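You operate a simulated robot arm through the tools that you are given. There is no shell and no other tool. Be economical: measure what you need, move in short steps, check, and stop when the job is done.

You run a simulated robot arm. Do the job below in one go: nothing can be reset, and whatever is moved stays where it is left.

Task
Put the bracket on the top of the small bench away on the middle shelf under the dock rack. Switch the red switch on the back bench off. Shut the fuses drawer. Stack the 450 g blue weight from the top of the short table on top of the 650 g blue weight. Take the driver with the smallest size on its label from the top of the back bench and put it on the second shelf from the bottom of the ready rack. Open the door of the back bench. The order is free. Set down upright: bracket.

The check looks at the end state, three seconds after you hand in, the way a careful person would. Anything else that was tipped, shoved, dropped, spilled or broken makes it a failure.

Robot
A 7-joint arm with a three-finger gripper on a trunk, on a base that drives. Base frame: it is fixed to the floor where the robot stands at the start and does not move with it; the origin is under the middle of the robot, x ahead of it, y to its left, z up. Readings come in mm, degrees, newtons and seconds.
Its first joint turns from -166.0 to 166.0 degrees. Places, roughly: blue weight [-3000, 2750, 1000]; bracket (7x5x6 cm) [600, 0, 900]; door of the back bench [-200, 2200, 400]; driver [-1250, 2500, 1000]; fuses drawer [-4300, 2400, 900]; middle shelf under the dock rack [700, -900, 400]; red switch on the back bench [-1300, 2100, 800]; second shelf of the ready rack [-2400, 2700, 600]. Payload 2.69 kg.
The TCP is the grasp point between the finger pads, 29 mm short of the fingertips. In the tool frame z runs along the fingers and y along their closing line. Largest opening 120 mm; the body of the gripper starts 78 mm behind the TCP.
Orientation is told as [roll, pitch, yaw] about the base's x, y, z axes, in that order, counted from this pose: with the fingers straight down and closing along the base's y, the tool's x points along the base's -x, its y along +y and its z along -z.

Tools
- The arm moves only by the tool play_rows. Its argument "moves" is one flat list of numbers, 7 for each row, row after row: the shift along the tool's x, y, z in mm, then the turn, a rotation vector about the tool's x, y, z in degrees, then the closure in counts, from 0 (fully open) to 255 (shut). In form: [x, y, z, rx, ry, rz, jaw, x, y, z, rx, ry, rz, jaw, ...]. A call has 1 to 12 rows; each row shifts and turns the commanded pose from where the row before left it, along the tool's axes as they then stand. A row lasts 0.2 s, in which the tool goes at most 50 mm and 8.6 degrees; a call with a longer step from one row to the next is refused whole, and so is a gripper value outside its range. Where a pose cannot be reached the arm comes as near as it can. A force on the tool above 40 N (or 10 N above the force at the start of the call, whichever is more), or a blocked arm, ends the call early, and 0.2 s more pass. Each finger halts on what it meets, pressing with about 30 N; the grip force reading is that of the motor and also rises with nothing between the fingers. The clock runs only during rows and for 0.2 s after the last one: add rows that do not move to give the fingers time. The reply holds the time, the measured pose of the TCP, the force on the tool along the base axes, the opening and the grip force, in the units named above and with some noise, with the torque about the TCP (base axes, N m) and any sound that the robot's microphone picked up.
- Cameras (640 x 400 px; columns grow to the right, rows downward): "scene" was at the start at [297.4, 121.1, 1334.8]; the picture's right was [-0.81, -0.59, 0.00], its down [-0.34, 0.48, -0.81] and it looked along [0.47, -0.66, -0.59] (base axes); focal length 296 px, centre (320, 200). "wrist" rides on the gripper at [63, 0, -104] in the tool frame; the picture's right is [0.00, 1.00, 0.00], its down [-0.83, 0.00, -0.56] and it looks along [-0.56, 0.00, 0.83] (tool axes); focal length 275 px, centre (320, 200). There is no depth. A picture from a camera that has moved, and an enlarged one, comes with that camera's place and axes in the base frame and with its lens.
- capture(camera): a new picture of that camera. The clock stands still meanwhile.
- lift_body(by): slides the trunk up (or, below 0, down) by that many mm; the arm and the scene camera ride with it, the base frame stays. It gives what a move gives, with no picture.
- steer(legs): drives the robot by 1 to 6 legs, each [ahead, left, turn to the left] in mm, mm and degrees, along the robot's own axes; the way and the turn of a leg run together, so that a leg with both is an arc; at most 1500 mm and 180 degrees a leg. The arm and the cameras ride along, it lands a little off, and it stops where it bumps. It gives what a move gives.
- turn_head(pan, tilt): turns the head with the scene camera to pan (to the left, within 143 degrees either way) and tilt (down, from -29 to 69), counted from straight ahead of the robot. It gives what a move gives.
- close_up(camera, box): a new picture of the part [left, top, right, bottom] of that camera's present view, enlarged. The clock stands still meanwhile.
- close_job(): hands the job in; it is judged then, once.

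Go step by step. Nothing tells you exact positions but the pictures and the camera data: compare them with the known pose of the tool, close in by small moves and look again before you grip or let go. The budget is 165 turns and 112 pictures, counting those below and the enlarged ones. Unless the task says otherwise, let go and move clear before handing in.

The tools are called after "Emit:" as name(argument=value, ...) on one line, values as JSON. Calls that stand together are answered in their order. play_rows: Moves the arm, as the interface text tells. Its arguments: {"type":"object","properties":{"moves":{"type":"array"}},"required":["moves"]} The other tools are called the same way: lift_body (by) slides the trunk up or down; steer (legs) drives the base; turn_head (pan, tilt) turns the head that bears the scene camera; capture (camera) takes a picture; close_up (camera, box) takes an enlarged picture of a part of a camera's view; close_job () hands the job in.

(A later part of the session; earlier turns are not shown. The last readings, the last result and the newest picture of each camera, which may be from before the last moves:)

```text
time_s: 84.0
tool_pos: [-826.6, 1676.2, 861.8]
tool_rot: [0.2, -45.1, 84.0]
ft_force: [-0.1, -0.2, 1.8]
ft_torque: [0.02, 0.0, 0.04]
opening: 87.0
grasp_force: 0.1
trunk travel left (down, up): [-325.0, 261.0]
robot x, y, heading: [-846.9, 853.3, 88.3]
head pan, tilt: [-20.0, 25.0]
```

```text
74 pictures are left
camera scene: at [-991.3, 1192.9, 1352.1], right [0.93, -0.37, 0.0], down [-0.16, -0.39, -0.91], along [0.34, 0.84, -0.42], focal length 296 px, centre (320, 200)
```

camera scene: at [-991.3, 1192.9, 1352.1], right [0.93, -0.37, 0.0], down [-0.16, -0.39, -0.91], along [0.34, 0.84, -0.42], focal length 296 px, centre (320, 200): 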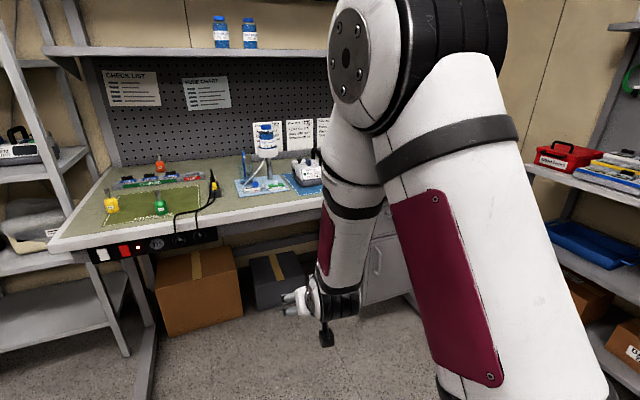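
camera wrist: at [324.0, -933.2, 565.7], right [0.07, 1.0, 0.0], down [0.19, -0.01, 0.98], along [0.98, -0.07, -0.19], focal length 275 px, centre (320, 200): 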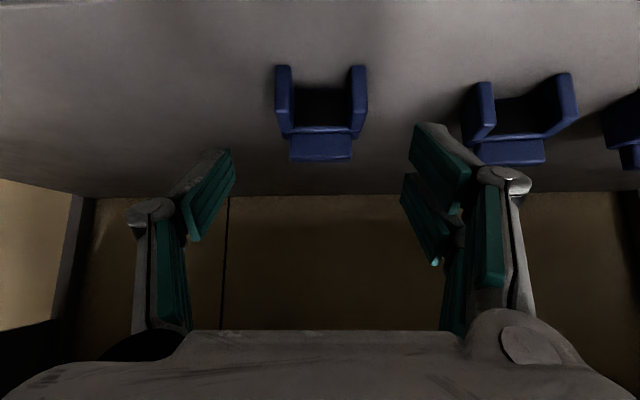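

Emit:
close_up(camera="scene", box=[70, 140, 230, 265])

Emit:
close_up(camera="scene", box=[90, 225, 170, 275])

```text
3.20 times, centred on (150, 202) of scene
camera zoom: at [-991.3, 1192.9, 1352.1], right [0.93, -0.37, 0.0], down [-0.16, -0.39, -0.91], along [0.34, 0.84, -0.42], focal length 948 px, centre (864, 192)
```

zoom: 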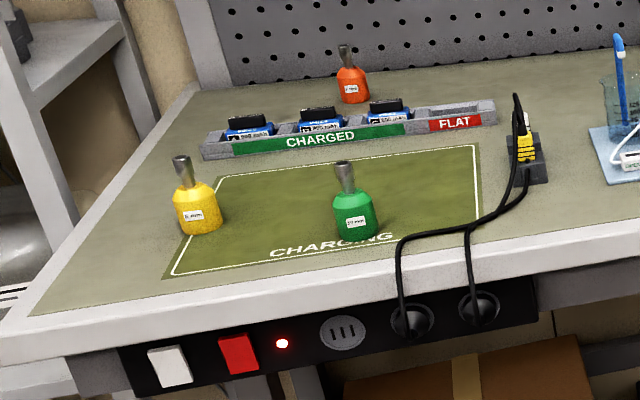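

```text
8.00 times, centred on (130, 250) of scene
camera zoom: at [-991.3, 1192.9, 1352.1], right [0.93, -0.37, 0.0], down [-0.16, -0.39, -0.91], along [0.34, 0.84, -0.42], focal length 2370 px, centre (1840, -200)
```

zoom: 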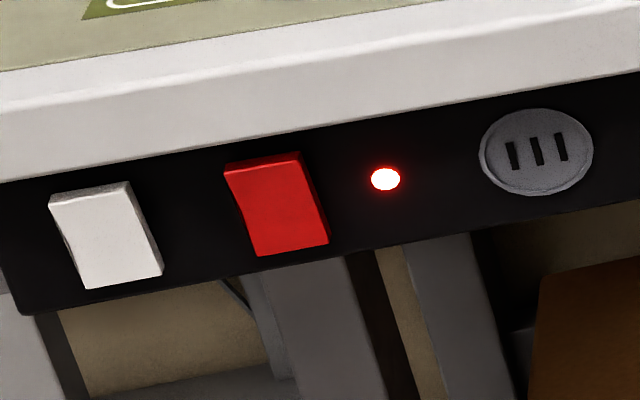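

Emit:
close_up(camera="scene", box=[100, 150, 180, 220])

Emit:
steer(legs=[[0, 0, 1.5], [0, 400, 0]])

Emit:
turn_head(pan=0, tilt=25)

Emit:
capture(camera="scene")

```text
5.71 times, centred on (140, 185) of scene
camera zoom: at [-991.3, 1192.9, 1352.1], right [0.93, -0.37, 0.0], down [-0.16, -0.39, -0.91], along [0.34, 0.84, -0.42], focal length 1693 px, centre (1349, 286)
```

zoom: 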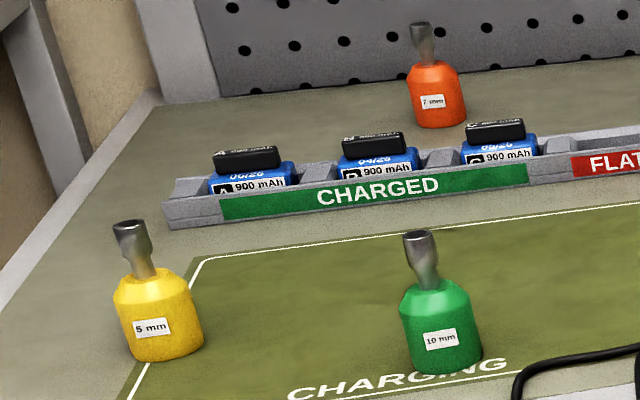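

```text
time_s: 86.8
tool_pos: [-1247.3, 1677.8, 862.3]
tool_rot: [0.2, -45.1, 85.5]
ft_force: [-0.2, 0.6, -0.3]
ft_torque: [-0.01, 0.01, 0.04]
opening: 87.2
grasp_force: 0.1
trunk travel left (down, up): [-325.0, 261.0]
robot x, y, heading: [-1250.6, 854.4, 89.7]
head pan, tilt: [-20.0, 25.0]
```

```text
time_s: 87.7
tool_pos: [-1247.1, 1678.9, 861.9]
tool_rot: [0.2, -45.1, 85.5]
ft_force: [1.2, 1.0, -0.4]
ft_torque: [0.02, -0.03, -0.01]
opening: 87.0
grasp_force: 0.0
trunk travel left (down, up): [-325.0, 261.0]
robot x, y, heading: [-1244.8, 855.1, 89.8]
head pan, tilt: [0.0, 25.0]
```

```text
70 pictures are left
camera scene: at [-1432.9, 1196.8, 1352.1], right [1.0, -0.01, 0.0], down [0.0, -0.42, -0.91], along [0.01, 0.91, -0.42], focal length 296 px, centre (320, 200)
```

scene: 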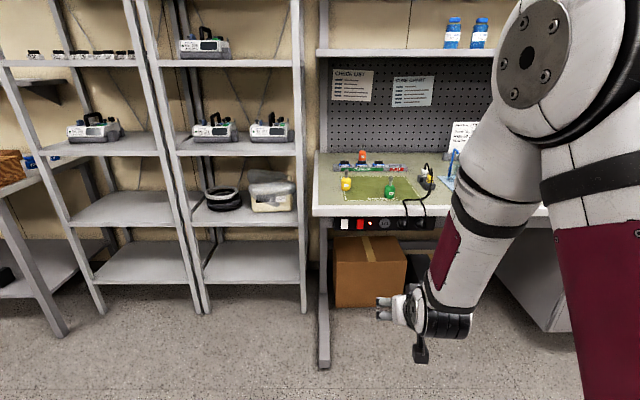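

Yellow is labelled 5 mm, the smallest, standing near (-1313, 2292). Now I look closer at the switch panel from straight ahead.

Emit:
close_up(camera="scene", box=[320, 205, 400, 240])

Emit:
capture(camera="wrist")

```text
8.00 times, centred on (360, 222) of scene
camera zoom: at [-1432.9, 1196.8, 1352.1], right [1.0, -0.01, 0.0], down [0.0, -0.42, -0.91], along [0.01, 0.91, -0.42], focal length 2370 px, centre (0, 20)
```

zoom: 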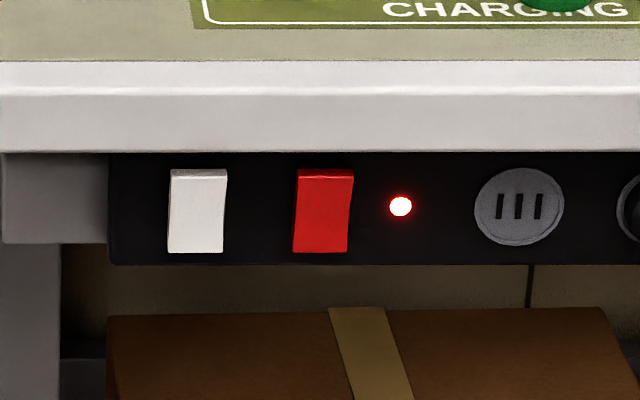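

```text
68 pictures are left
camera wrist: at [-1256.6, 1560.4, 890.6], right [-1.0, 0.07, 0.0], down [0.01, 0.19, 0.98], along [0.07, 0.98, -0.19], focal length 275 px, centre (320, 200)
```

wrist: 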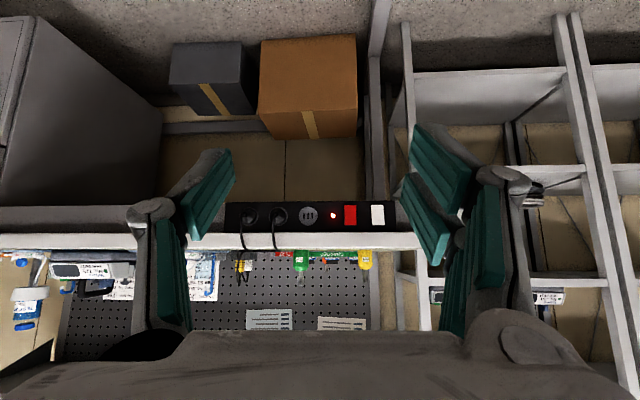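

I turn the tool horizontal with the fingers shut to press the rocker and get a nearer wrist view.

Emit:
play_rows(moves=[0, 0, 0, 0, -7.5, 0, 255, 0, 0, 0, 0, -7.5, 0, 255, 0, 0, 0, 0, -7.5, 0, 255, 0, 0, 0, 0, -7.5, 0, 255, 0, 0, 0, 0, -7.5, 0, 255, 0, 0, 0, 0, -7.5, 0, 255, 0, 0, 0, -4.5, 0, 0, 255, 0, 0, 0, 0, 0, 0, 255])

Emit:
capture(camera="wrist")

```text
time_s: 89.5
tool_pos: [-1248.0, 1677.2, 862.8]
tool_rot: [136.5, -89.8, -46.3]
ft_force: [0.0, -0.5, 0.9]
ft_torque: [0.01, -0.04, 0.01]
opening: 0.0
grasp_force: 28.8
trunk travel left (down, up): [-325.0, 261.0]
robot x, y, heading: [-1249.2, 856.7, 89.5]
head pan, tilt: [0.0, 25.0]
```

```text
67 pictures are left
camera wrist: at [-1247.7, 1574.5, 798.5], right [-1.0, 0.0, 0.0], down [0.0, -0.56, 0.83], along [0.0, 0.83, 0.56], focal length 275 px, centre (320, 200)
```

wrist: 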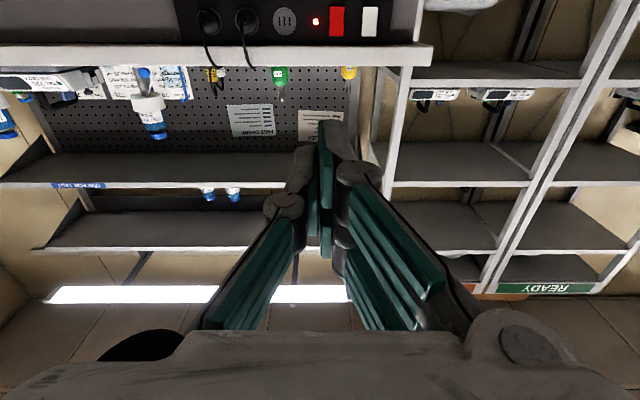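

Emit:
steer(legs=[[300, 28, 0.5]])

Emit:
play_rows(moves=[40, 0, 0, 0, 0, 0, 255, 40, 0, 0, 0, 0, 0, 255, 0, 0, 0, 0, 0, 0, 255])

Emit:
capture(camera="wrist")

Emit:
close_up(camera="scene", box=[320, 210, 480, 310])

```text
time_s: 91.5
tool_pos: [-1284.3, 1981.1, 861.7]
tool_rot: [128.9, -89.8, -37.9]
ft_force: [-0.4, -0.1, 0.4]
ft_torque: [-0.02, -0.01, 0.0]
opening: 0.0
grasp_force: 28.3
trunk travel left (down, up): [-325.0, 261.0]
robot x, y, heading: [-1274.9, 1158.9, 90.1]
head pan, tilt: [0.0, 25.0]
```

```text
time_s: 92.3
tool_pos: [-1286.7, 1982.3, 782.0]
tool_rot: [135.5, -89.8, -44.9]
ft_force: [0.2, -1.5, -0.1]
ft_torque: [-0.03, -0.01, 0.02]
opening: 0.2
grasp_force: 28.7
trunk travel left (down, up): [-325.0, 261.0]
robot x, y, heading: [-1277.0, 1158.6, 90.2]
head pan, tilt: [0.0, 25.0]
```

```text
66 pictures are left
camera wrist: at [-1284.6, 1879.0, 718.0], right [-1.0, -0.01, 0.0], down [0.01, -0.56, 0.83], along [-0.01, 0.83, 0.56], focal length 275 px, centre (320, 200)
```

wrist: 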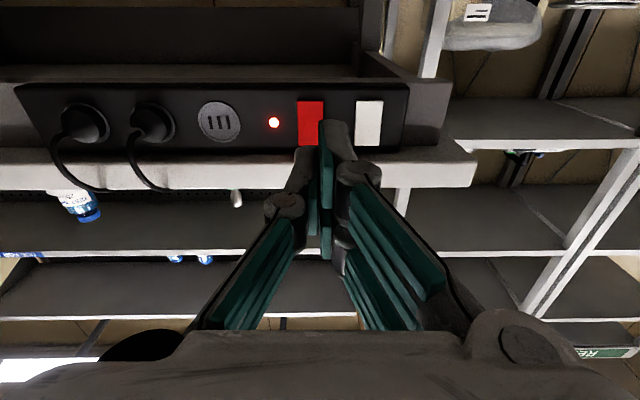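

```text
4.00 times, centred on (400, 260) of scene
camera zoom: at [-1464.8, 1498.6, 1352.1], right [1.0, 0.01, 0.0], down [0.0, -0.42, -0.91], along [0.0, 0.91, -0.42], focal length 1185 px, centre (0, -40)
```

zoom: 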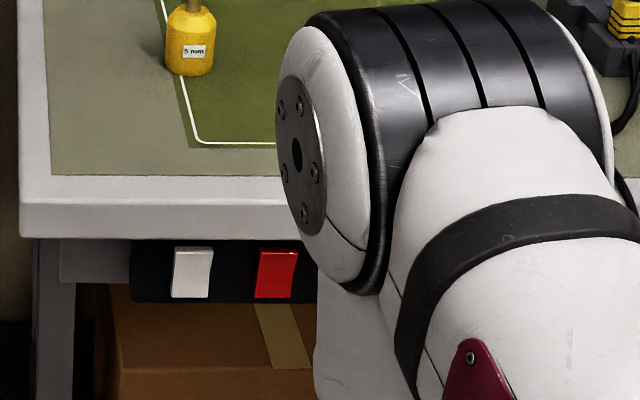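

Emit:
close_up(camera="wrist", box=[260, 80, 400, 170])

Emit:
close_up(camera="scene", box=[355, 265, 405, 290])

```text
4.44 times, centred on (330, 125) of wrist
camera zoom: at [-1284.6, 1879.0, 718.0], right [-1.0, -0.01, 0.0], down [0.01, -0.56, 0.83], along [-0.01, 0.83, 0.56], focal length 1224 px, centre (276, 533)
```

zoom: 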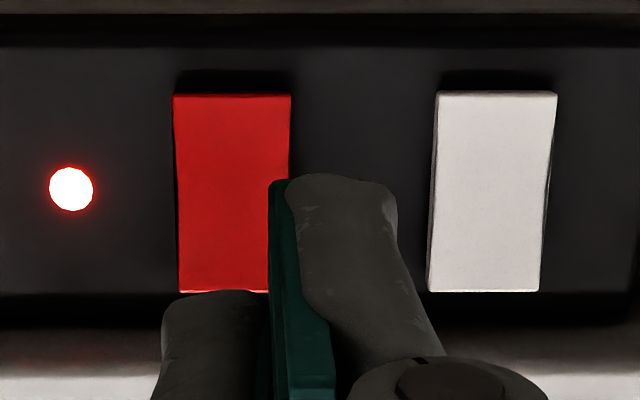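

```text
12.80 times, centred on (380, 278) of scene
camera zoom: at [-1464.8, 1498.6, 1352.1], right [1.0, 0.01, 0.0], down [0.0, -0.42, -0.91], along [0.0, 0.91, -0.42], focal length 3792 px, centre (-448, -792)
```

zoom: 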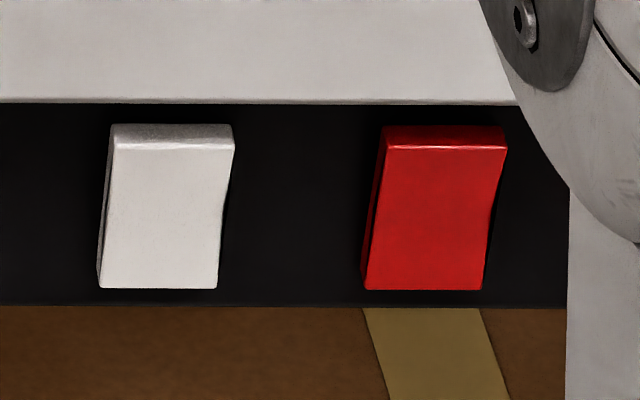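

The top half of the red rocker stands out (on = bottom pressed, lamp lit), so I press the top half. First I align the closed fingertips at z≈820.

Emit:
play_rows(moves=[-19, -4, 0, 0, 0, 0, 255, -19, -4.5, 0, 0, 0, 0, 255, 0, 0, 40, 0, 0, 0, 255, 0, 0, 40, 0, 0, 0, 255, 0, 0, 0, 0, 0, 0, 255])

Emit:
capture(camera="wrist")

Emit:
close_up(camera="scene", box=[330, 245, 430, 310])

```text
time_s: 93.5
tool_pos: [-1279.8, 2062.1, 821.1]
tool_rot: [125.4, -89.8, -34.6]
ft_force: [0.2, 0.8, -0.2]
ft_torque: [0.01, -0.01, 0.0]
opening: 0.2
grasp_force: 28.2
trunk travel left (down, up): [-325.0, 261.0]
robot x, y, heading: [-1268.8, 1158.3, 90.3]
head pan, tilt: [0.0, 25.0]
```

```text
62 pictures are left
camera wrist: at [-1278.2, 1958.7, 757.8], right [-1.0, -0.01, 0.0], down [0.01, -0.56, 0.83], along [-0.01, 0.83, 0.56], focal length 275 px, centre (320, 200)
```

wrist: 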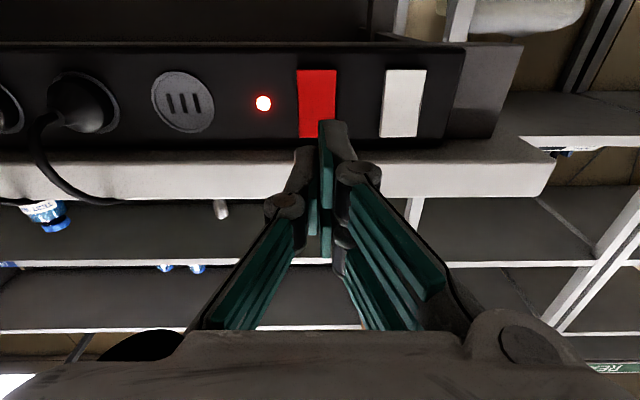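

```text
6.15 times, centred on (380, 278) of scene
camera zoom: at [-1464.8, 1498.6, 1352.1], right [1.0, 0.01, 0.0], down [0.0, -0.42, -0.91], along [0.0, 0.91, -0.42], focal length 1823 px, centre (-49, -277)
```

zoom: 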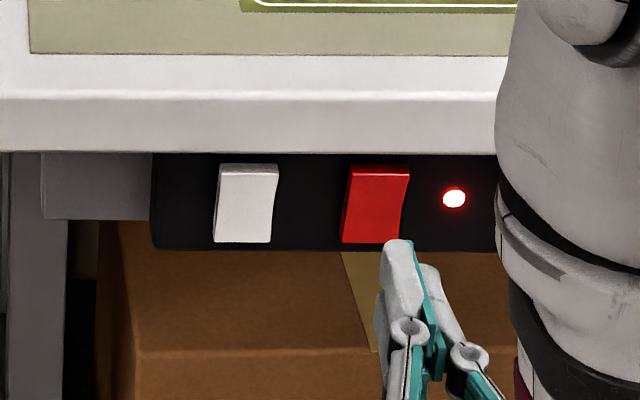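

Emit:
play_rows(moves=[0, -9, 0, 0, 0, 0, 255, 0, 0, 30, 0, 0, 0, 255, 0, 0, 0, 0, 0, 0, 255])

Emit:
close_up(camera="scene", box=[330, 245, 430, 310])

Emit:
close_up(camera="wrist", box=[240, 20, 400, 170])

```text
time_s: 94.3
tool_pos: [-1270.1, 2091.2, 821.9]
tool_rot: [128.6, -89.7, -38.0]
ft_force: [-0.1, -0.9, -0.5]
ft_torque: [0.0, 0.03, 0.01]
opening: 0.0
grasp_force: 28.4
trunk travel left (down, up): [-325.0, 261.0]
robot x, y, heading: [-1272.9, 1160.7, 90.2]
head pan, tilt: [0.0, 25.0]
```

```text
6.15 times, centred on (380, 278) of scene
camera zoom: at [-1464.8, 1498.6, 1352.1], right [1.0, 0.01, 0.0], down [0.0, -0.42, -0.91], along [0.0, 0.91, -0.42], focal length 1823 px, centre (-49, -277)
```

zoom: 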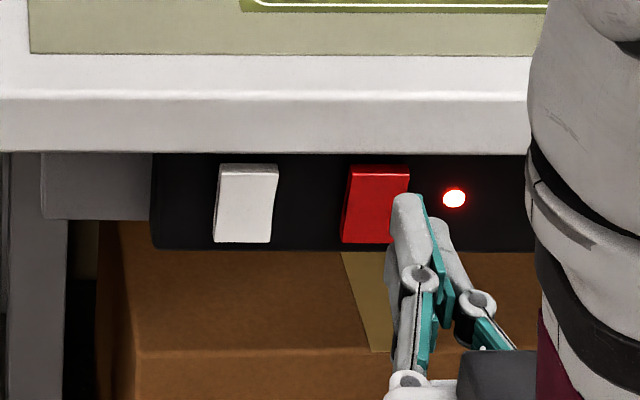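

```text
2.67 times, centred on (320, 95) of wrist
camera zoom: at [-1267.7, 1987.8, 757.9], right [-1.0, -0.01, 0.0], down [0.01, -0.56, 0.83], along [-0.01, 0.83, 0.56], focal length 734 px, centre (320, 480)
```

zoom: 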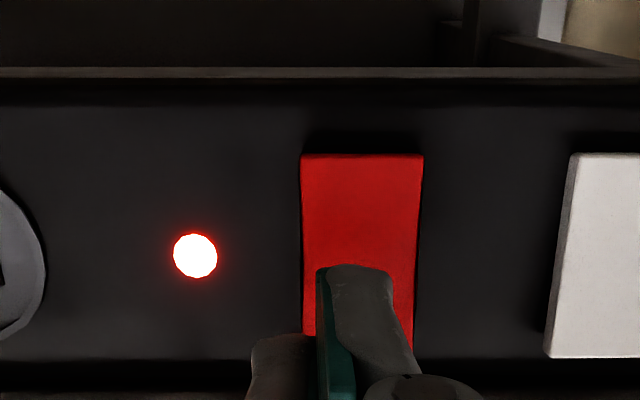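

Emit:
play_rows(moves=[0, 0, 8, 0, 0, 0, 255, 0, 0, 6, 0, 0, 0, 255, 0, 0, 4, 0, 0, 0, 255, 0, 0, 4, 0, 0, 0, 255, 0, 0, 4, 0, 0, 0, 255, 0, 0, 0, 0, 0, 0, 255])

Emit:
close_up(camera="scene", box=[330, 245, 430, 310])

```text
time_s: 95.8
tool_pos: [-1268.2, 2118.3, 819.7]
tool_rot: [129.5, -89.8, -38.7]
ft_force: [0.1, -0.2, 0.0]
ft_torque: [-0.03, 0.0, -0.03]
opening: 0.1
grasp_force: 29.1
trunk travel left (down, up): [-325.0, 261.0]
robot x, y, heading: [-1273.9, 1161.1, 90.3]
head pan, tilt: [0.0, 25.0]
```

```text
6.15 times, centred on (380, 278) of scene
camera zoom: at [-1464.8, 1498.6, 1352.1], right [1.0, 0.01, 0.0], down [0.0, -0.42, -0.91], along [0.0, 0.91, -0.42], focal length 1823 px, centre (-49, -277)
```

zoom: 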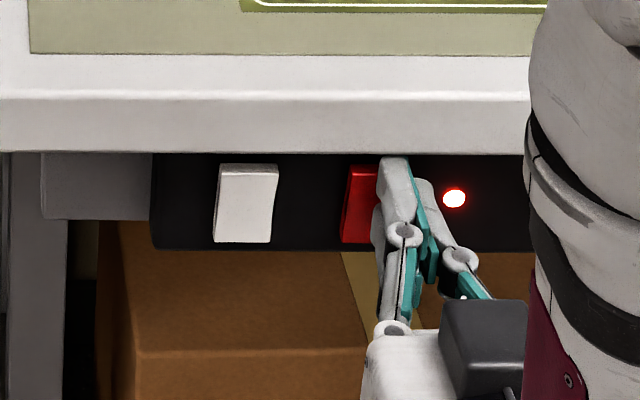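

Emit:
play_rows(moves=[0, 0, 3, 0, 0, 0, 255, 0, 0, 3, 0, 0, 0, 255, 0, 0, 3, 0, 0, 0, 255, 0, 0, 3, 0, 0, 0, 255, 0, 0, 0, 0, 0, 0, 255])

Emit:
close_up(camera="scene", box=[330, 245, 430, 310])

```text
time_s: 96.5
tool_pos: [-1270.0, 2120.9, 820.0]
tool_rot: [93.6, -89.8, -2.8]
ft_force: [-0.8, -20.8, 10.3]
ft_torque: [0.08, 0.05, 0.06]
opening: 5.8
grasp_force: 28.4
trunk travel left (down, up): [-325.0, 261.0]
robot x, y, heading: [-1275.4, 1159.2, 90.5]
head pan, tilt: [0.0, 25.0]
heard: click
stopped in row 3: the force on the tool passed its limit at 48 N (the readings are from after the stop); the commanded pose is now the measured one
```

```text
6.15 times, centred on (380, 278) of scene
camera zoom: at [-1464.8, 1496.8, 1352.5], right [1.0, 0.01, 0.0], down [0.0, -0.42, -0.91], along [0.0, 0.91, -0.42], focal length 1823 px, centre (-49, -277)
```

zoom: 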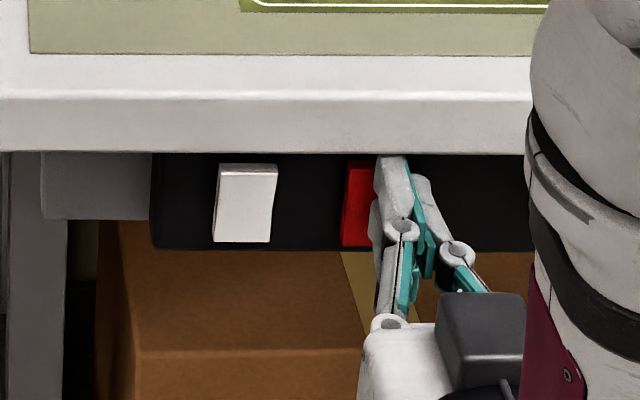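

The click came and the lamp is out: the switch is off. I retreat, raise, tilt back to 45° and open the fingers.

Emit:
play_rows(moves=[0, 0, -30, 0, 0, 0, 255, 0, 0, -50, 0, 0, 0, 255, 0, 0, -50, 0, 0, 0, 255, -45, 0, 0, 0, 0, 0, 255, -45, 0, 0, 0, 0, 0, 255, -45, 0, 0, 0, 7.5, 0, 255, 0, 0, 0, 0, 7.5, 0, 150, 0, 0, 0, 0, 7.5, 0, 50, 0, 0, 0, 0, 7.5, 0, 0, 0, 0, 0, 0, 7.5, 0, 0, 0, 0, 0, 0, 7.5, 0, 0, 0, 0, 0, 0, 0, 0, 0])

Emit:
close_up(camera="scene", box=[320, 210, 480, 310])

Emit:
capture(camera="wrist")

```text
time_s: 99.0
tool_pos: [-1267.4, 1993.0, 954.4]
tool_rot: [0.2, -44.9, 90.7]
ft_force: [0.0, 0.3, -0.5]
ft_torque: [-0.01, 0.0, 0.02]
opening: 119.9
grasp_force: 0.0
trunk travel left (down, up): [-325.0, 261.0]
robot x, y, heading: [-1274.8, 1160.5, 90.4]
head pan, tilt: [0.0, 25.0]
```

```text
4.00 times, centred on (400, 260) of scene
camera zoom: at [-1464.8, 1498.2, 1352.1], right [1.0, 0.01, 0.0], down [0.0, -0.42, -0.91], along [0.0, 0.91, -0.42], focal length 1185 px, centre (0, -40)
```

zoom: 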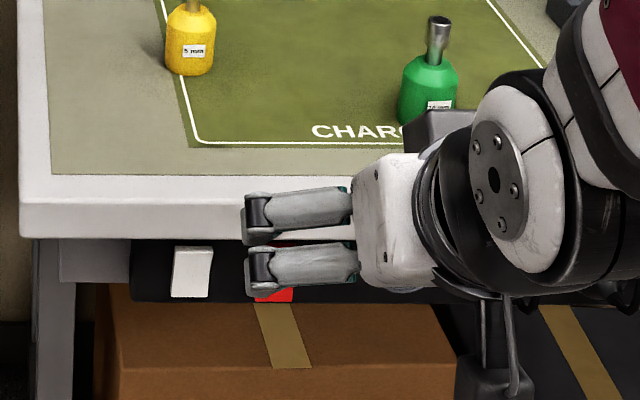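

```text
55 pictures are left
camera wrist: at [-1265.8, 1876.0, 983.4], right [-1.0, -0.02, 0.0], down [0.0, 0.2, 0.98], along [-0.02, 0.98, -0.2], focal length 275 px, centre (320, 200)
```

wrist: 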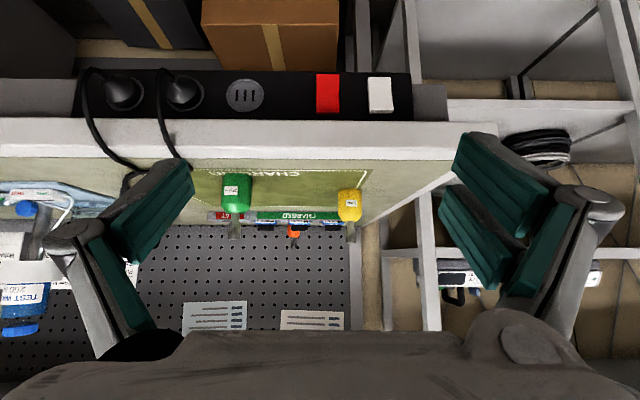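

Emit:
play_rows(moves=[-28, 0, -28, 0, 0, 0, 0, -10, 0, -10, 0, 0, 0, 0, 0, 0, 0, 0, 0, 0, 0])

Emit:
steer(legs=[[225, 48, 0]])

Emit:
capture(camera="wrist")

```text
time_s: 99.8
tool_pos: [-1267.2, 1993.8, 1008.2]
tool_rot: [0.2, -44.9, 90.6]
ft_force: [0.4, -0.2, 0.1]
ft_torque: [0.02, 0.01, 0.03]
opening: 120.1
grasp_force: 0.1
trunk travel left (down, up): [-325.0, 261.0]
robot x, y, heading: [-1274.1, 1159.8, 90.4]
head pan, tilt: [0.0, 25.0]
```

```text
time_s: 101.6
tool_pos: [-1314.8, 2217.0, 1007.8]
tool_rot: [0.1, -45.0, 90.5]
ft_force: [0.2, -0.1, 0.5]
ft_torque: [0.01, -0.02, -0.01]
opening: 119.7
grasp_force: 0.2
trunk travel left (down, up): [-325.0, 261.0]
robot x, y, heading: [-1326.1, 1381.6, 90.3]
head pan, tilt: [0.0, 25.0]
```

```text
54 pictures are left
camera wrist: at [-1312.9, 2098.7, 1037.7], right [-1.0, -0.01, 0.0], down [0.0, 0.2, 0.98], along [-0.01, 0.98, -0.2], focal length 275 px, centre (320, 200)
```

wrist: 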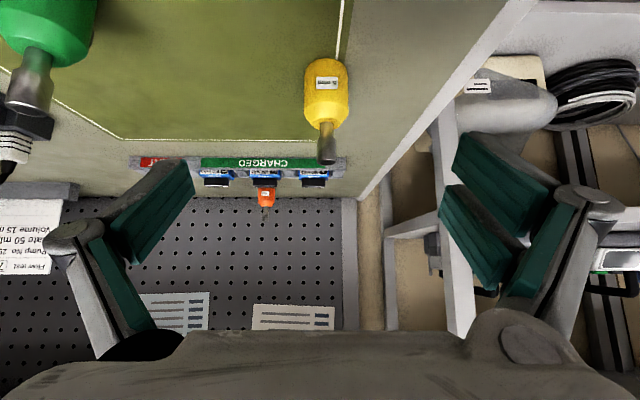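

Emit:
play_rows(moves=[0, 4, 40, 0, 0, 0, 0, 0, 0, 40, 0, 0, 0, 0, 0, 0, 20, 0, 0, 0, 0, 0, 0, 0, 0, 0, 0, 0])

Emit:
capture(camera="wrist")

```text
time_s: 102.6
tool_pos: [-1320.3, 2287.7, 935.4]
tool_rot: [0.2, -45.0, 90.4]
ft_force: [-0.2, 0.0, -0.3]
ft_torque: [0.02, 0.0, 0.01]
opening: 120.1
grasp_force: 0.1
trunk travel left (down, up): [-325.0, 261.0]
robot x, y, heading: [-1324.9, 1383.3, 90.2]
head pan, tilt: [0.0, 25.0]
```

```text
53 pictures are left
camera wrist: at [-1317.5, 2170.7, 965.3], right [-1.0, -0.01, 0.0], down [0.0, 0.2, 0.98], along [-0.01, 0.98, -0.2], focal length 275 px, centre (320, 200)
```

wrist: 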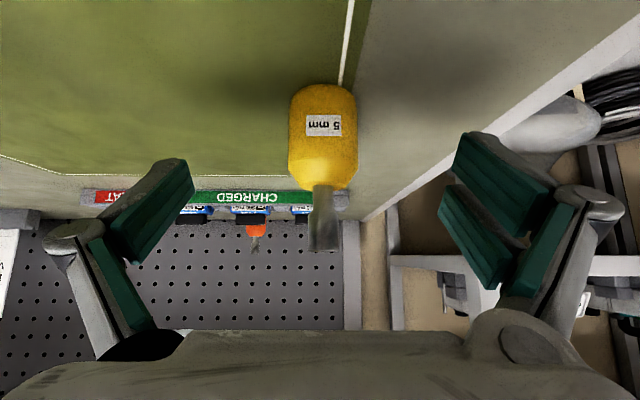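

Emit:
play_rows(moves=[0, 1, 18, 0, 0, 0, 0, 0, 0, 0, 0, 0, 0, 90, 0, 0, 0, 0, 0, 0, 150, 0, 0, 0, 0, 0, 0, 180, 0, 0, 0, 0, 0, 0, 220, 0, 0, 0, 0, 0, 0, 220])

Emit:
capture(camera="wrist")

```text
time_s: 104.0
tool_pos: [-1319.8, 2301.6, 923.2]
tool_rot: [0.2, -44.8, 90.5]
ft_force: [-0.6, 0.5, 0.4]
ft_torque: [0.06, -0.02, -0.02]
opening: 37.0
grasp_force: 29.8
trunk travel left (down, up): [-325.0, 261.0]
robot x, y, heading: [-1318.8, 1384.2, 90.2]
head pan, tilt: [0.0, 25.0]
```

```text
52 pictures are left
camera wrist: at [-1318.4, 2183.7, 952.6], right [-1.0, -0.01, 0.0], down [0.0, 0.2, 0.98], along [-0.01, 0.98, -0.2], focal length 275 px, centre (320, 200)
```

wrist: 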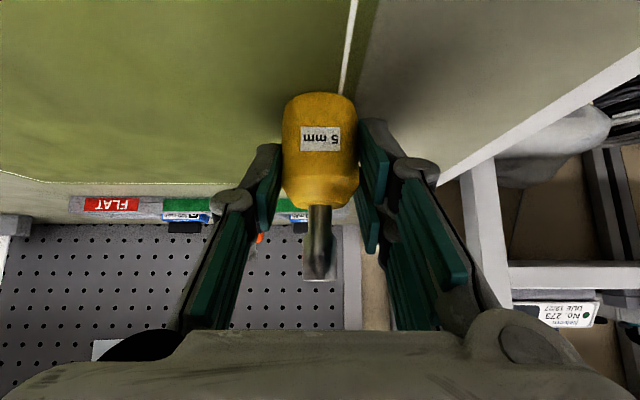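

The driver is held by its handle. I lift it, back off and look to the left before driving to the ready rack.

Emit:
play_rows(moves=[-14, 0, -14, 0, 0, 0, 220, -30, 0, -30, 0, 0, 0, 220, -30, 0, -30, 0, 0, 0, 220, 0, 0, 0, 0, 0, 0, 220])

Emit:
steer(legs=[[-180, 0, 0]])

Emit:
turn_head(pan=80, tilt=35)

Emit:
capture(camera="scene")

```text
time_s: 105.0
tool_pos: [-1322.0, 2300.0, 1027.4]
tool_rot: [0.2, -44.8, 90.6]
ft_force: [0.6, -0.2, -1.2]
ft_torque: [-0.01, 0.01, 0.01]
opening: 36.8
grasp_force: 29.5
trunk travel left (down, up): [-325.0, 261.0]
robot x, y, heading: [-1322.4, 1387.7, 90.3]
head pan, tilt: [0.0, 25.0]
```

```text
time_s: 106.5
tool_pos: [-1320.6, 2119.0, 1026.7]
tool_rot: [0.2, -45.0, 90.5]
ft_force: [0.5, -0.6, -1.3]
ft_torque: [0.0, -0.01, -0.01]
opening: 36.9
grasp_force: 30.0
trunk travel left (down, up): [-325.0, 261.0]
robot x, y, heading: [-1319.9, 1202.1, 90.0]
head pan, tilt: [0.0, 25.0]
```

```text
time_s: 108.0
tool_pos: [-1321.8, 2120.5, 1028.6]
tool_rot: [0.2, -45.0, 90.6]
ft_force: [0.0, -0.8, -1.2]
ft_torque: [-0.01, -0.02, 0.02]
opening: 36.6
grasp_force: 29.9
trunk travel left (down, up): [-325.0, 261.0]
robot x, y, heading: [-1319.6, 1203.8, 90.3]
head pan, tilt: [80.0, 35.0]
```

```text
51 pictures are left
camera scene: at [-1599.0, 1464.1, 1336.3], right [0.17, 0.99, 0.0], down [0.57, -0.1, -0.82], along [-0.81, 0.14, -0.57], focal length 296 px, centre (320, 200)
```

scene: 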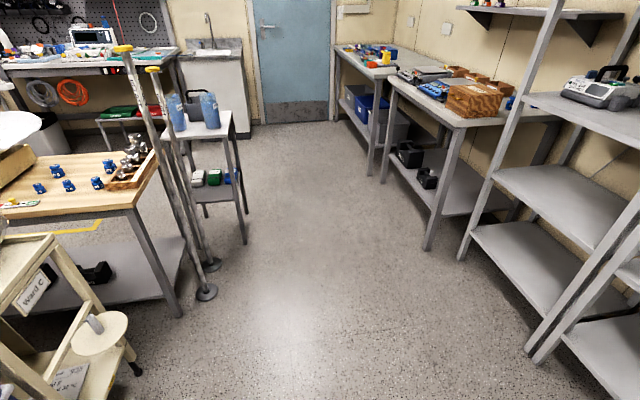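

Emit:
steer(legs=[[180, 0, -0.3], [0, 1060, 0]])

Emit:
turn_head(pan=10, tilt=35)

Emit:
capture(camera="scene")

Emit:
capture(camera="wrist")

```text
time_s: 114.6
tool_pos: [-2380.0, 2300.0, 1027.1]
tool_rot: [0.2, -44.9, 90.4]
ft_force: [0.7, 0.5, -0.8]
ft_torque: [-0.01, -0.01, -0.01]
opening: 36.7
grasp_force: 29.3
trunk travel left (down, up): [-325.0, 261.0]
robot x, y, heading: [-2381.9, 1378.9, 90.1]
head pan, tilt: [80.0, 35.0]
```

```text
time_s: 116.0
tool_pos: [-2379.4, 2300.6, 1027.7]
tool_rot: [0.1, -44.9, 90.4]
ft_force: [-1.5, 0.0, -0.2]
ft_torque: [-0.03, -0.01, 0.01]
opening: 36.7
grasp_force: 29.7
trunk travel left (down, up): [-325.0, 261.0]
robot x, y, heading: [-2380.4, 1384.7, 90.5]
head pan, tilt: [10.0, 35.0]
```

```text
50 pictures are left
camera scene: at [-2587.5, 1716.9, 1336.3], right [0.98, 0.18, 0.0], down [0.1, -0.56, -0.82], along [-0.14, 0.81, -0.57], focal length 296 px, centre (320, 200)
```

scene: 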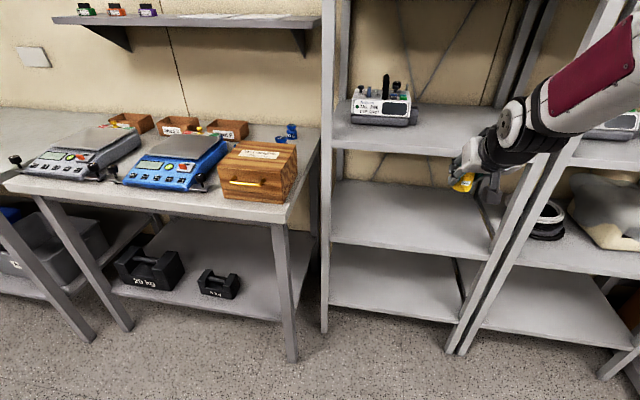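

```text
49 pictures are left
camera wrist: at [-2378.1, 2182.8, 1056.5], right [-1.0, -0.01, 0.0], down [0.0, 0.2, 0.98], along [-0.01, 0.98, -0.2], focal length 275 px, centre (320, 200)
```

wrist: 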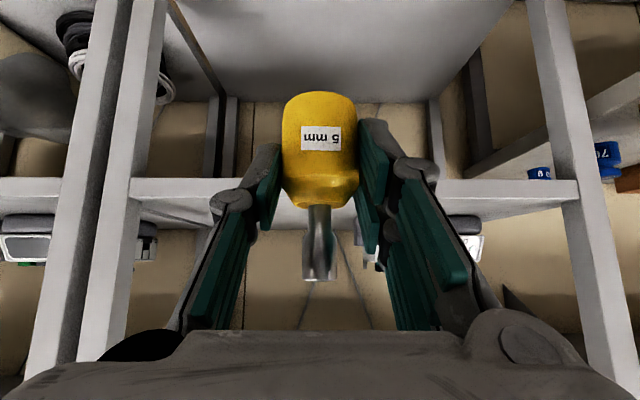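

The driver goes on the second shelf (z≈590, front edge y≈2520). I lower the trunk and measure the shelf with the wrist camera.

Emit:
lift_body(by=-325)

Emit:
steer(legs=[[130, 30, 0]])

Emit:
capture(camera="wrist")

Emit:
capture(camera="scene")

```text
time_s: 119.2
tool_pos: [-2379.7, 2300.7, 702.0]
tool_rot: [0.3, -44.9, 90.2]
ft_force: [-0.3, -0.9, -1.3]
ft_torque: [0.0, -0.01, 0.01]
opening: 36.6
grasp_force: 29.8
trunk travel left (down, up): [0.0, 586.0]
robot x, y, heading: [-2384.4, 1386.2, 90.0]
head pan, tilt: [10.0, 35.0]
```

```text
time_s: 120.5
tool_pos: [-2407.9, 2431.5, 702.0]
tool_rot: [0.2, -44.9, 90.3]
ft_force: [0.5, -0.4, -0.6]
ft_torque: [0.0, -0.02, 0.0]
opening: 36.7
grasp_force: 30.3
trunk travel left (down, up): [0.0, 586.0]
robot x, y, heading: [-2412.7, 1516.6, 89.9]
head pan, tilt: [10.0, 35.0]
```

```text
48 pictures are left
camera wrist: at [-2407.0, 2314.1, 731.5], right [-1.0, -0.01, 0.0], down [0.0, 0.2, 0.98], along [-0.01, 0.98, -0.2], focal length 275 px, centre (320, 200)
```

wrist: 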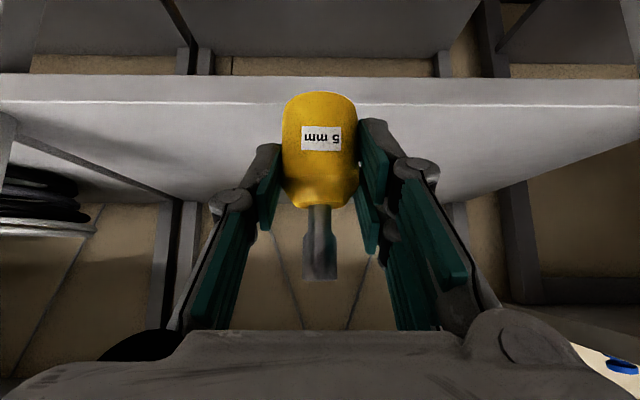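

```text
47 pictures are left
camera scene: at [-2617.1, 1899.9, 1012.0], right [0.98, 0.17, 0.0], down [0.1, -0.56, -0.82], along [-0.14, 0.81, -0.57], focal length 296 px, centre (320, 200)
```

scene: 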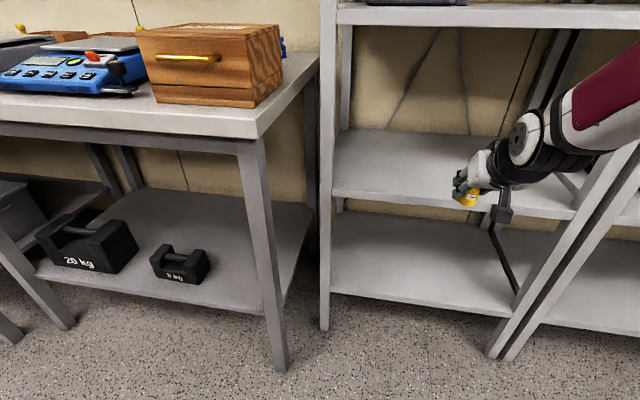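

Emit:
steer(legs=[[100, 0, 0]])

Emit:
capture(camera="wrist")

```text
time_s: 121.6
tool_pos: [-2408.3, 2532.8, 701.4]
tool_rot: [0.3, -44.9, 90.4]
ft_force: [0.8, -0.2, -0.3]
ft_torque: [0.0, 0.01, 0.03]
opening: 36.7
grasp_force: 29.4
trunk travel left (down, up): [0.0, 586.0]
robot x, y, heading: [-2409.9, 1614.7, 90.1]
head pan, tilt: [10.0, 35.0]
```

```text
46 pictures are left
camera wrist: at [-2407.6, 2414.8, 731.5], right [-1.0, -0.01, 0.0], down [0.0, 0.2, 0.98], along [-0.01, 0.98, -0.2], focal length 275 px, centre (320, 200)
```

wrist: 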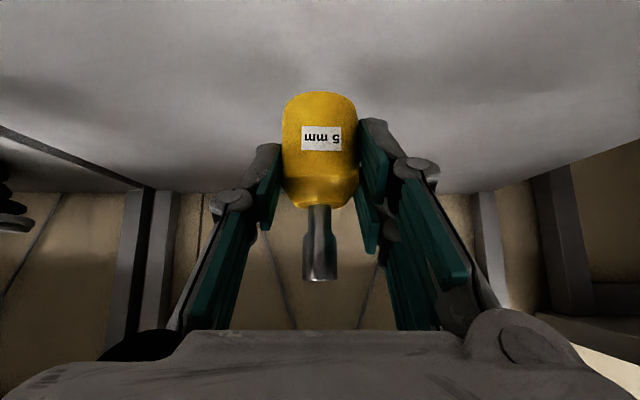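

Emit:
steer(legs=[[50, 0, 0]])

Emit:
play_rows(moves=[7, 0, 7, 0, 0, 0, 220, 7, 0, 7, 0, 0, 0, 220, 5, 0, 5, 0, 0, 0, 220, 3, 0, 3, 0, 0, 0, 220, 3, 0, 3, 0, 0, 0, 220, 0, 0, 0, 0, 0, 0, 220])

Emit:
capture(camera="wrist")

Emit:
close_up(camera="scene", box=[400, 90, 600, 260])

```text
time_s: 122.6
tool_pos: [-2408.7, 2581.9, 702.8]
tool_rot: [0.3, -44.9, 90.3]
ft_force: [1.1, -0.4, -0.4]
ft_torque: [0.0, 0.0, -0.01]
opening: 36.8
grasp_force: 29.8
trunk travel left (down, up): [0.0, 586.0]
robot x, y, heading: [-2411.2, 1664.5, 89.9]
head pan, tilt: [10.0, 35.0]
```

```text
time_s: 124.0
tool_pos: [-2409.6, 2581.5, 666.0]
tool_rot: [0.2, -44.8, 90.3]
ft_force: [-0.1, -0.5, -0.5]
ft_torque: [0.01, 0.02, 0.01]
opening: 36.5
grasp_force: 29.8
trunk travel left (down, up): [0.0, 586.0]
robot x, y, heading: [-2412.9, 1665.3, 89.8]
head pan, tilt: [10.0, 35.0]
```

```text
45 pictures are left
camera wrist: at [-2408.2, 2464.5, 695.4], right [-1.0, -0.01, 0.0], down [0.0, 0.2, 0.98], along [-0.01, 0.98, -0.2], focal length 275 px, centre (320, 200)
```

wrist: 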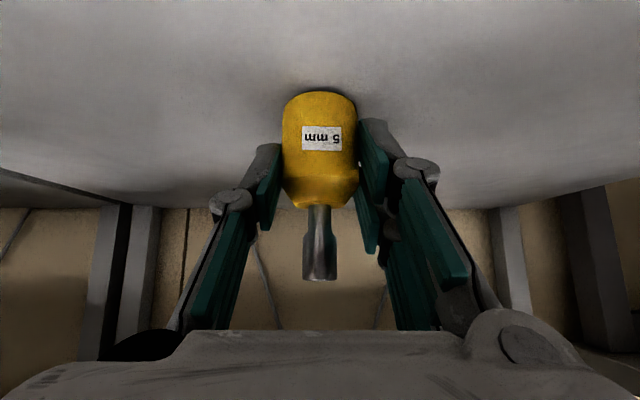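

```text
2.35 times, centred on (500, 175) of scene
camera zoom: at [-2617.5, 2050.7, 1012.0], right [0.98, 0.17, 0.0], down [0.1, -0.56, -0.82], along [-0.14, 0.81, -0.57], focal length 697 px, centre (-104, 259)
```

zoom: 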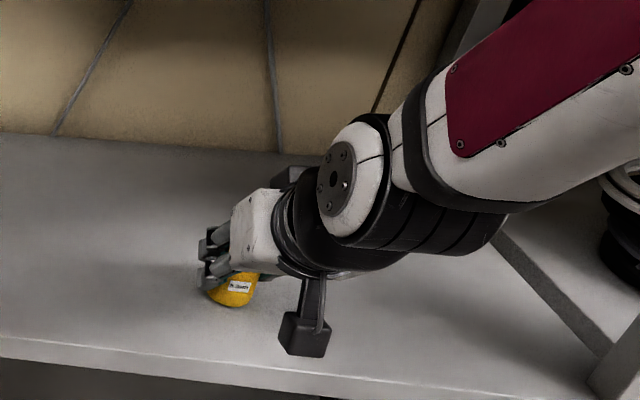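

Emit:
play_rows(moves=[-14, 0, 14, 0, 0, 0, 220, 3, 0, 3, 0, 0, 0, 220, 1.5, 0, 1.5, 0, 0, 0, 220, 1.5, 0, 1.5, 0, 0, 0, 220, 1.5, 0, 1.5, 0, 0, 0, 220, 1.5, 0, 1.5, 0, 0, 0, 220, 0, 0, 0, 0, 0, 0, 220])

```text
time_s: 125.6
tool_pos: [-2410.9, 2602.8, 656.2]
tool_rot: [0.2, -45.1, 90.4]
ft_force: [-4.1, 4.2, 26.3]
ft_torque: [0.48, 0.07, 0.09]
opening: 36.6
grasp_force: 30.2
trunk travel left (down, up): [0.0, 586.0]
robot x, y, heading: [-2413.2, 1664.0, 90.0]
head pan, tilt: [10.0, 35.0]
```

Contact on the shelf. I ease off, open and retreat.

Emit:
play_rows(moves=[-1.8, 0, -1.8, 0, 0, 0, 220, 0, 0, 0, 0, 0, 0, 130, 0, 0, 0, 0, 0, 0, 60, 0, 0, 0, 0, 0, 0, 60, 0, 0, -10, 0, 0, 0, 60, 0, 0, -25, 0, 0, 0, 60, 0, 0, -25, 0, 0, 0, 60, 0, 0, 0, 0, 0, 0, 60])

Emit:
capture(camera="wrist")

```text
time_s: 127.4
tool_pos: [-2409.0, 2560.5, 699.9]
tool_rot: [0.3, -44.8, 90.3]
ft_force: [-0.8, 1.1, 0.1]
ft_torque: [-0.01, -0.01, 0.0]
opening: 91.8
grasp_force: 0.0
trunk travel left (down, up): [0.0, 586.0]
robot x, y, heading: [-2413.7, 1667.4, 90.1]
head pan, tilt: [10.0, 35.0]
```

```text
43 pictures are left
camera wrist: at [-2407.4, 2442.5, 729.1], right [-1.0, -0.01, 0.0], down [0.0, 0.2, 0.98], along [-0.01, 0.98, -0.2], focal length 275 px, centre (320, 200)
```

wrist: 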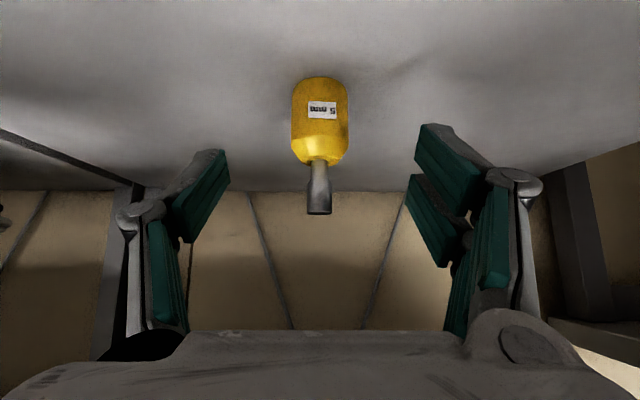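

The 5 mm driver stands on the second shelf. I back out, raise the trunk and move left toward the short table with the weights.

Emit:
steer(legs=[[-145, 0, 0]])

Emit:
lift_body(by=450)

Emit:
steer(legs=[[90, 90, 0], [0, 400, 0]])

Emit:
turn_head(pan=0, tilt=40)

Emit:
capture(camera="scene")

Emit:
capture(camera="wrist")

```text
time_s: 128.7
tool_pos: [-2409.0, 2414.9, 699.6]
tool_rot: [0.1, -44.9, 90.5]
ft_force: [0.6, -0.2, -0.3]
ft_torque: [0.0, 0.02, 0.01]
opening: 91.6
grasp_force: 0.0
trunk travel left (down, up): [0.0, 586.0]
robot x, y, heading: [-2414.2, 1523.3, 90.3]
head pan, tilt: [10.0, 35.0]
```

```text
refused: 450 is not a number from -400 to 400
```

```text
time_s: 131.0
tool_pos: [-2632.9, 2505.9, 700.6]
tool_rot: [0.1, -44.8, 89.7]
ft_force: [2.7, -0.7, -0.8]
ft_torque: [0.0, 0.01, 0.0]
opening: 89.6
grasp_force: 0.0
trunk travel left (down, up): [0.0, 586.0]
robot x, y, heading: [-2643.9, 1609.8, 90.3]
head pan, tilt: [10.0, 35.0]
stopped in leg 2: the force on the tool passed its limit at 51 N (the readings are from after the stop); the commanded pose is now the measured one
```

```text
time_s: 131.8
tool_pos: [-2632.6, 2506.3, 699.2]
tool_rot: [0.2, -44.7, 89.9]
ft_force: [5.0, -2.5, 0.5]
ft_torque: [0.05, 0.15, 0.11]
opening: 89.1
grasp_force: 0.1
trunk travel left (down, up): [0.0, 586.0]
robot x, y, heading: [-2639.1, 1613.3, 90.0]
head pan, tilt: [0.0, 40.0]
```

```text
42 pictures are left
camera scene: at [-2832.6, 1994.7, 1004.6], right [1.0, 0.0, 0.0], down [0.0, -0.64, -0.77], along [0.0, 0.77, -0.64], focal length 296 px, centre (320, 200)
```

scene: 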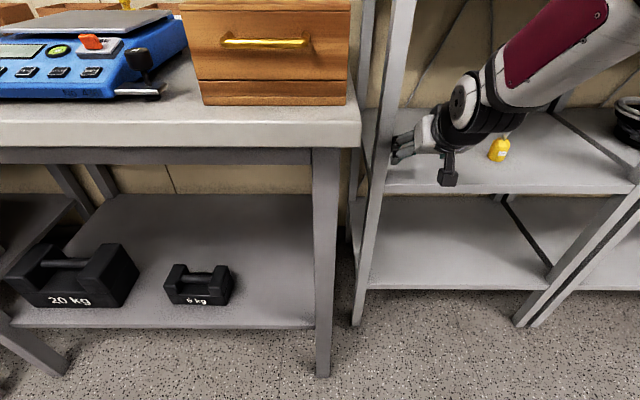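

```text
41 pictures are left
camera wrist: at [-2633.6, 2387.9, 729.1], right [-1.0, 0.0, 0.0], down [0.0, 0.2, 0.98], along [0.0, 0.98, -0.2], focal length 275 px, centre (320, 200)
```

wrist: 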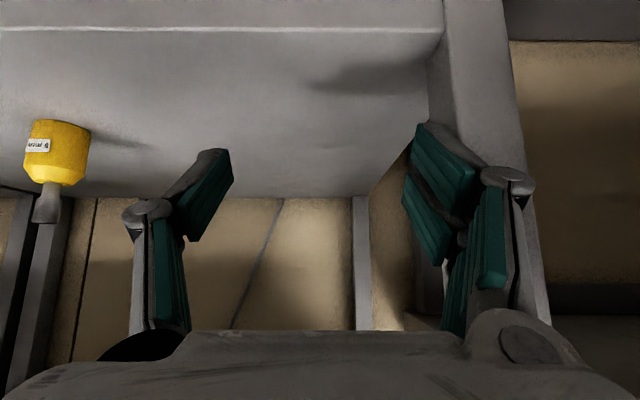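

The lift was refused (limit 400), so the arm stayed low and brushed the rack's post; the driver still stands. I move away from the post first.

Emit:
steer(legs=[[0, -40, 0], [-120, 0, 0]])

Emit:
lift_body(by=400)

Emit:
capture(camera="scene")

```text
time_s: 133.5
tool_pos: [-2594.1, 2385.5, 700.4]
tool_rot: [0.1, -44.8, 89.8]
ft_force: [0.4, -0.4, -0.2]
ft_torque: [0.02, 0.04, 0.01]
opening: 91.8
grasp_force: 0.0
trunk travel left (down, up): [0.0, 586.0]
robot x, y, heading: [-2601.1, 1492.1, 90.0]
head pan, tilt: [0.0, 40.0]
```

```text
time_s: 137.3
tool_pos: [-2592.8, 2386.0, 1099.5]
tool_rot: [0.1, -44.7, 89.8]
ft_force: [-1.0, 0.2, 0.2]
ft_torque: [-0.02, -0.01, 0.03]
opening: 91.5
grasp_force: 0.1
trunk travel left (down, up): [-400.0, 186.0]
robot x, y, heading: [-2604.5, 1492.4, 90.0]
head pan, tilt: [0.0, 40.0]
```

```text
40 pictures are left
camera scene: at [-2792.0, 1783.7, 1403.4], right [1.0, 0.0, 0.0], down [0.0, -0.64, -0.77], along [0.0, 0.77, -0.64], focal length 296 px, centre (320, 200)
```

scene: 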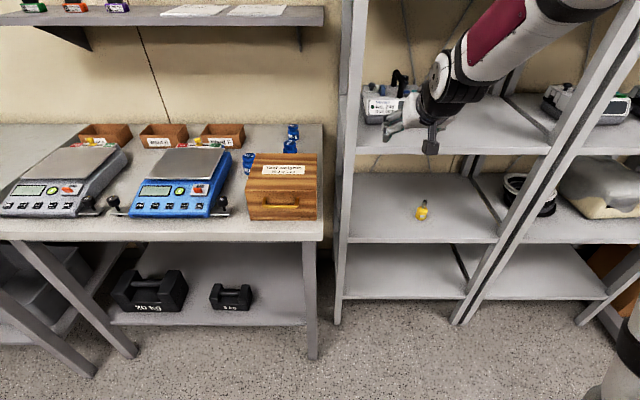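

Emit:
close_up(camera="scene", box=[235, 110, 325, 170])

Emit:
capture(camera="wrist")

```text
6.67 times, centred on (280, 140) of scene
camera zoom: at [-2792.0, 1783.7, 1403.4], right [1.0, 0.0, 0.0], down [0.0, -0.64, -0.77], along [0.0, 0.77, -0.64], focal length 1975 px, centre (587, 600)
```

zoom: 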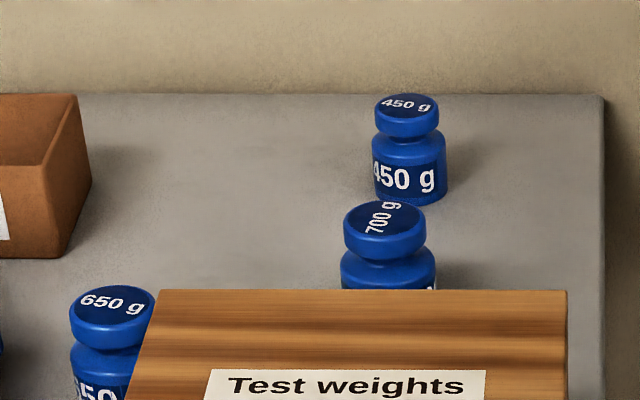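

```text
38 pictures are left
camera wrist: at [-2593.5, 2268.6, 1129.0], right [-1.0, 0.0, 0.0], down [0.0, 0.2, 0.98], along [0.0, 0.98, -0.2], focal length 275 px, centre (320, 200)
```

wrist: 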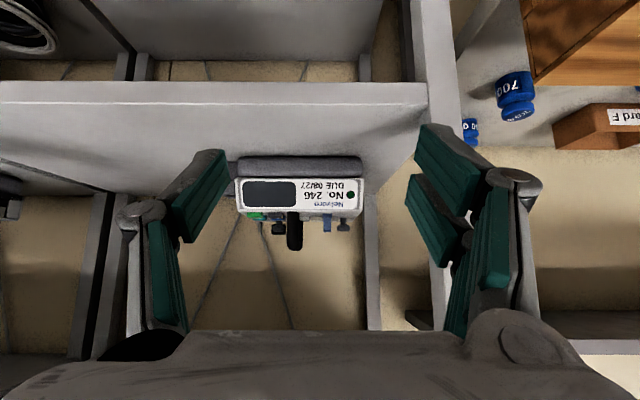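

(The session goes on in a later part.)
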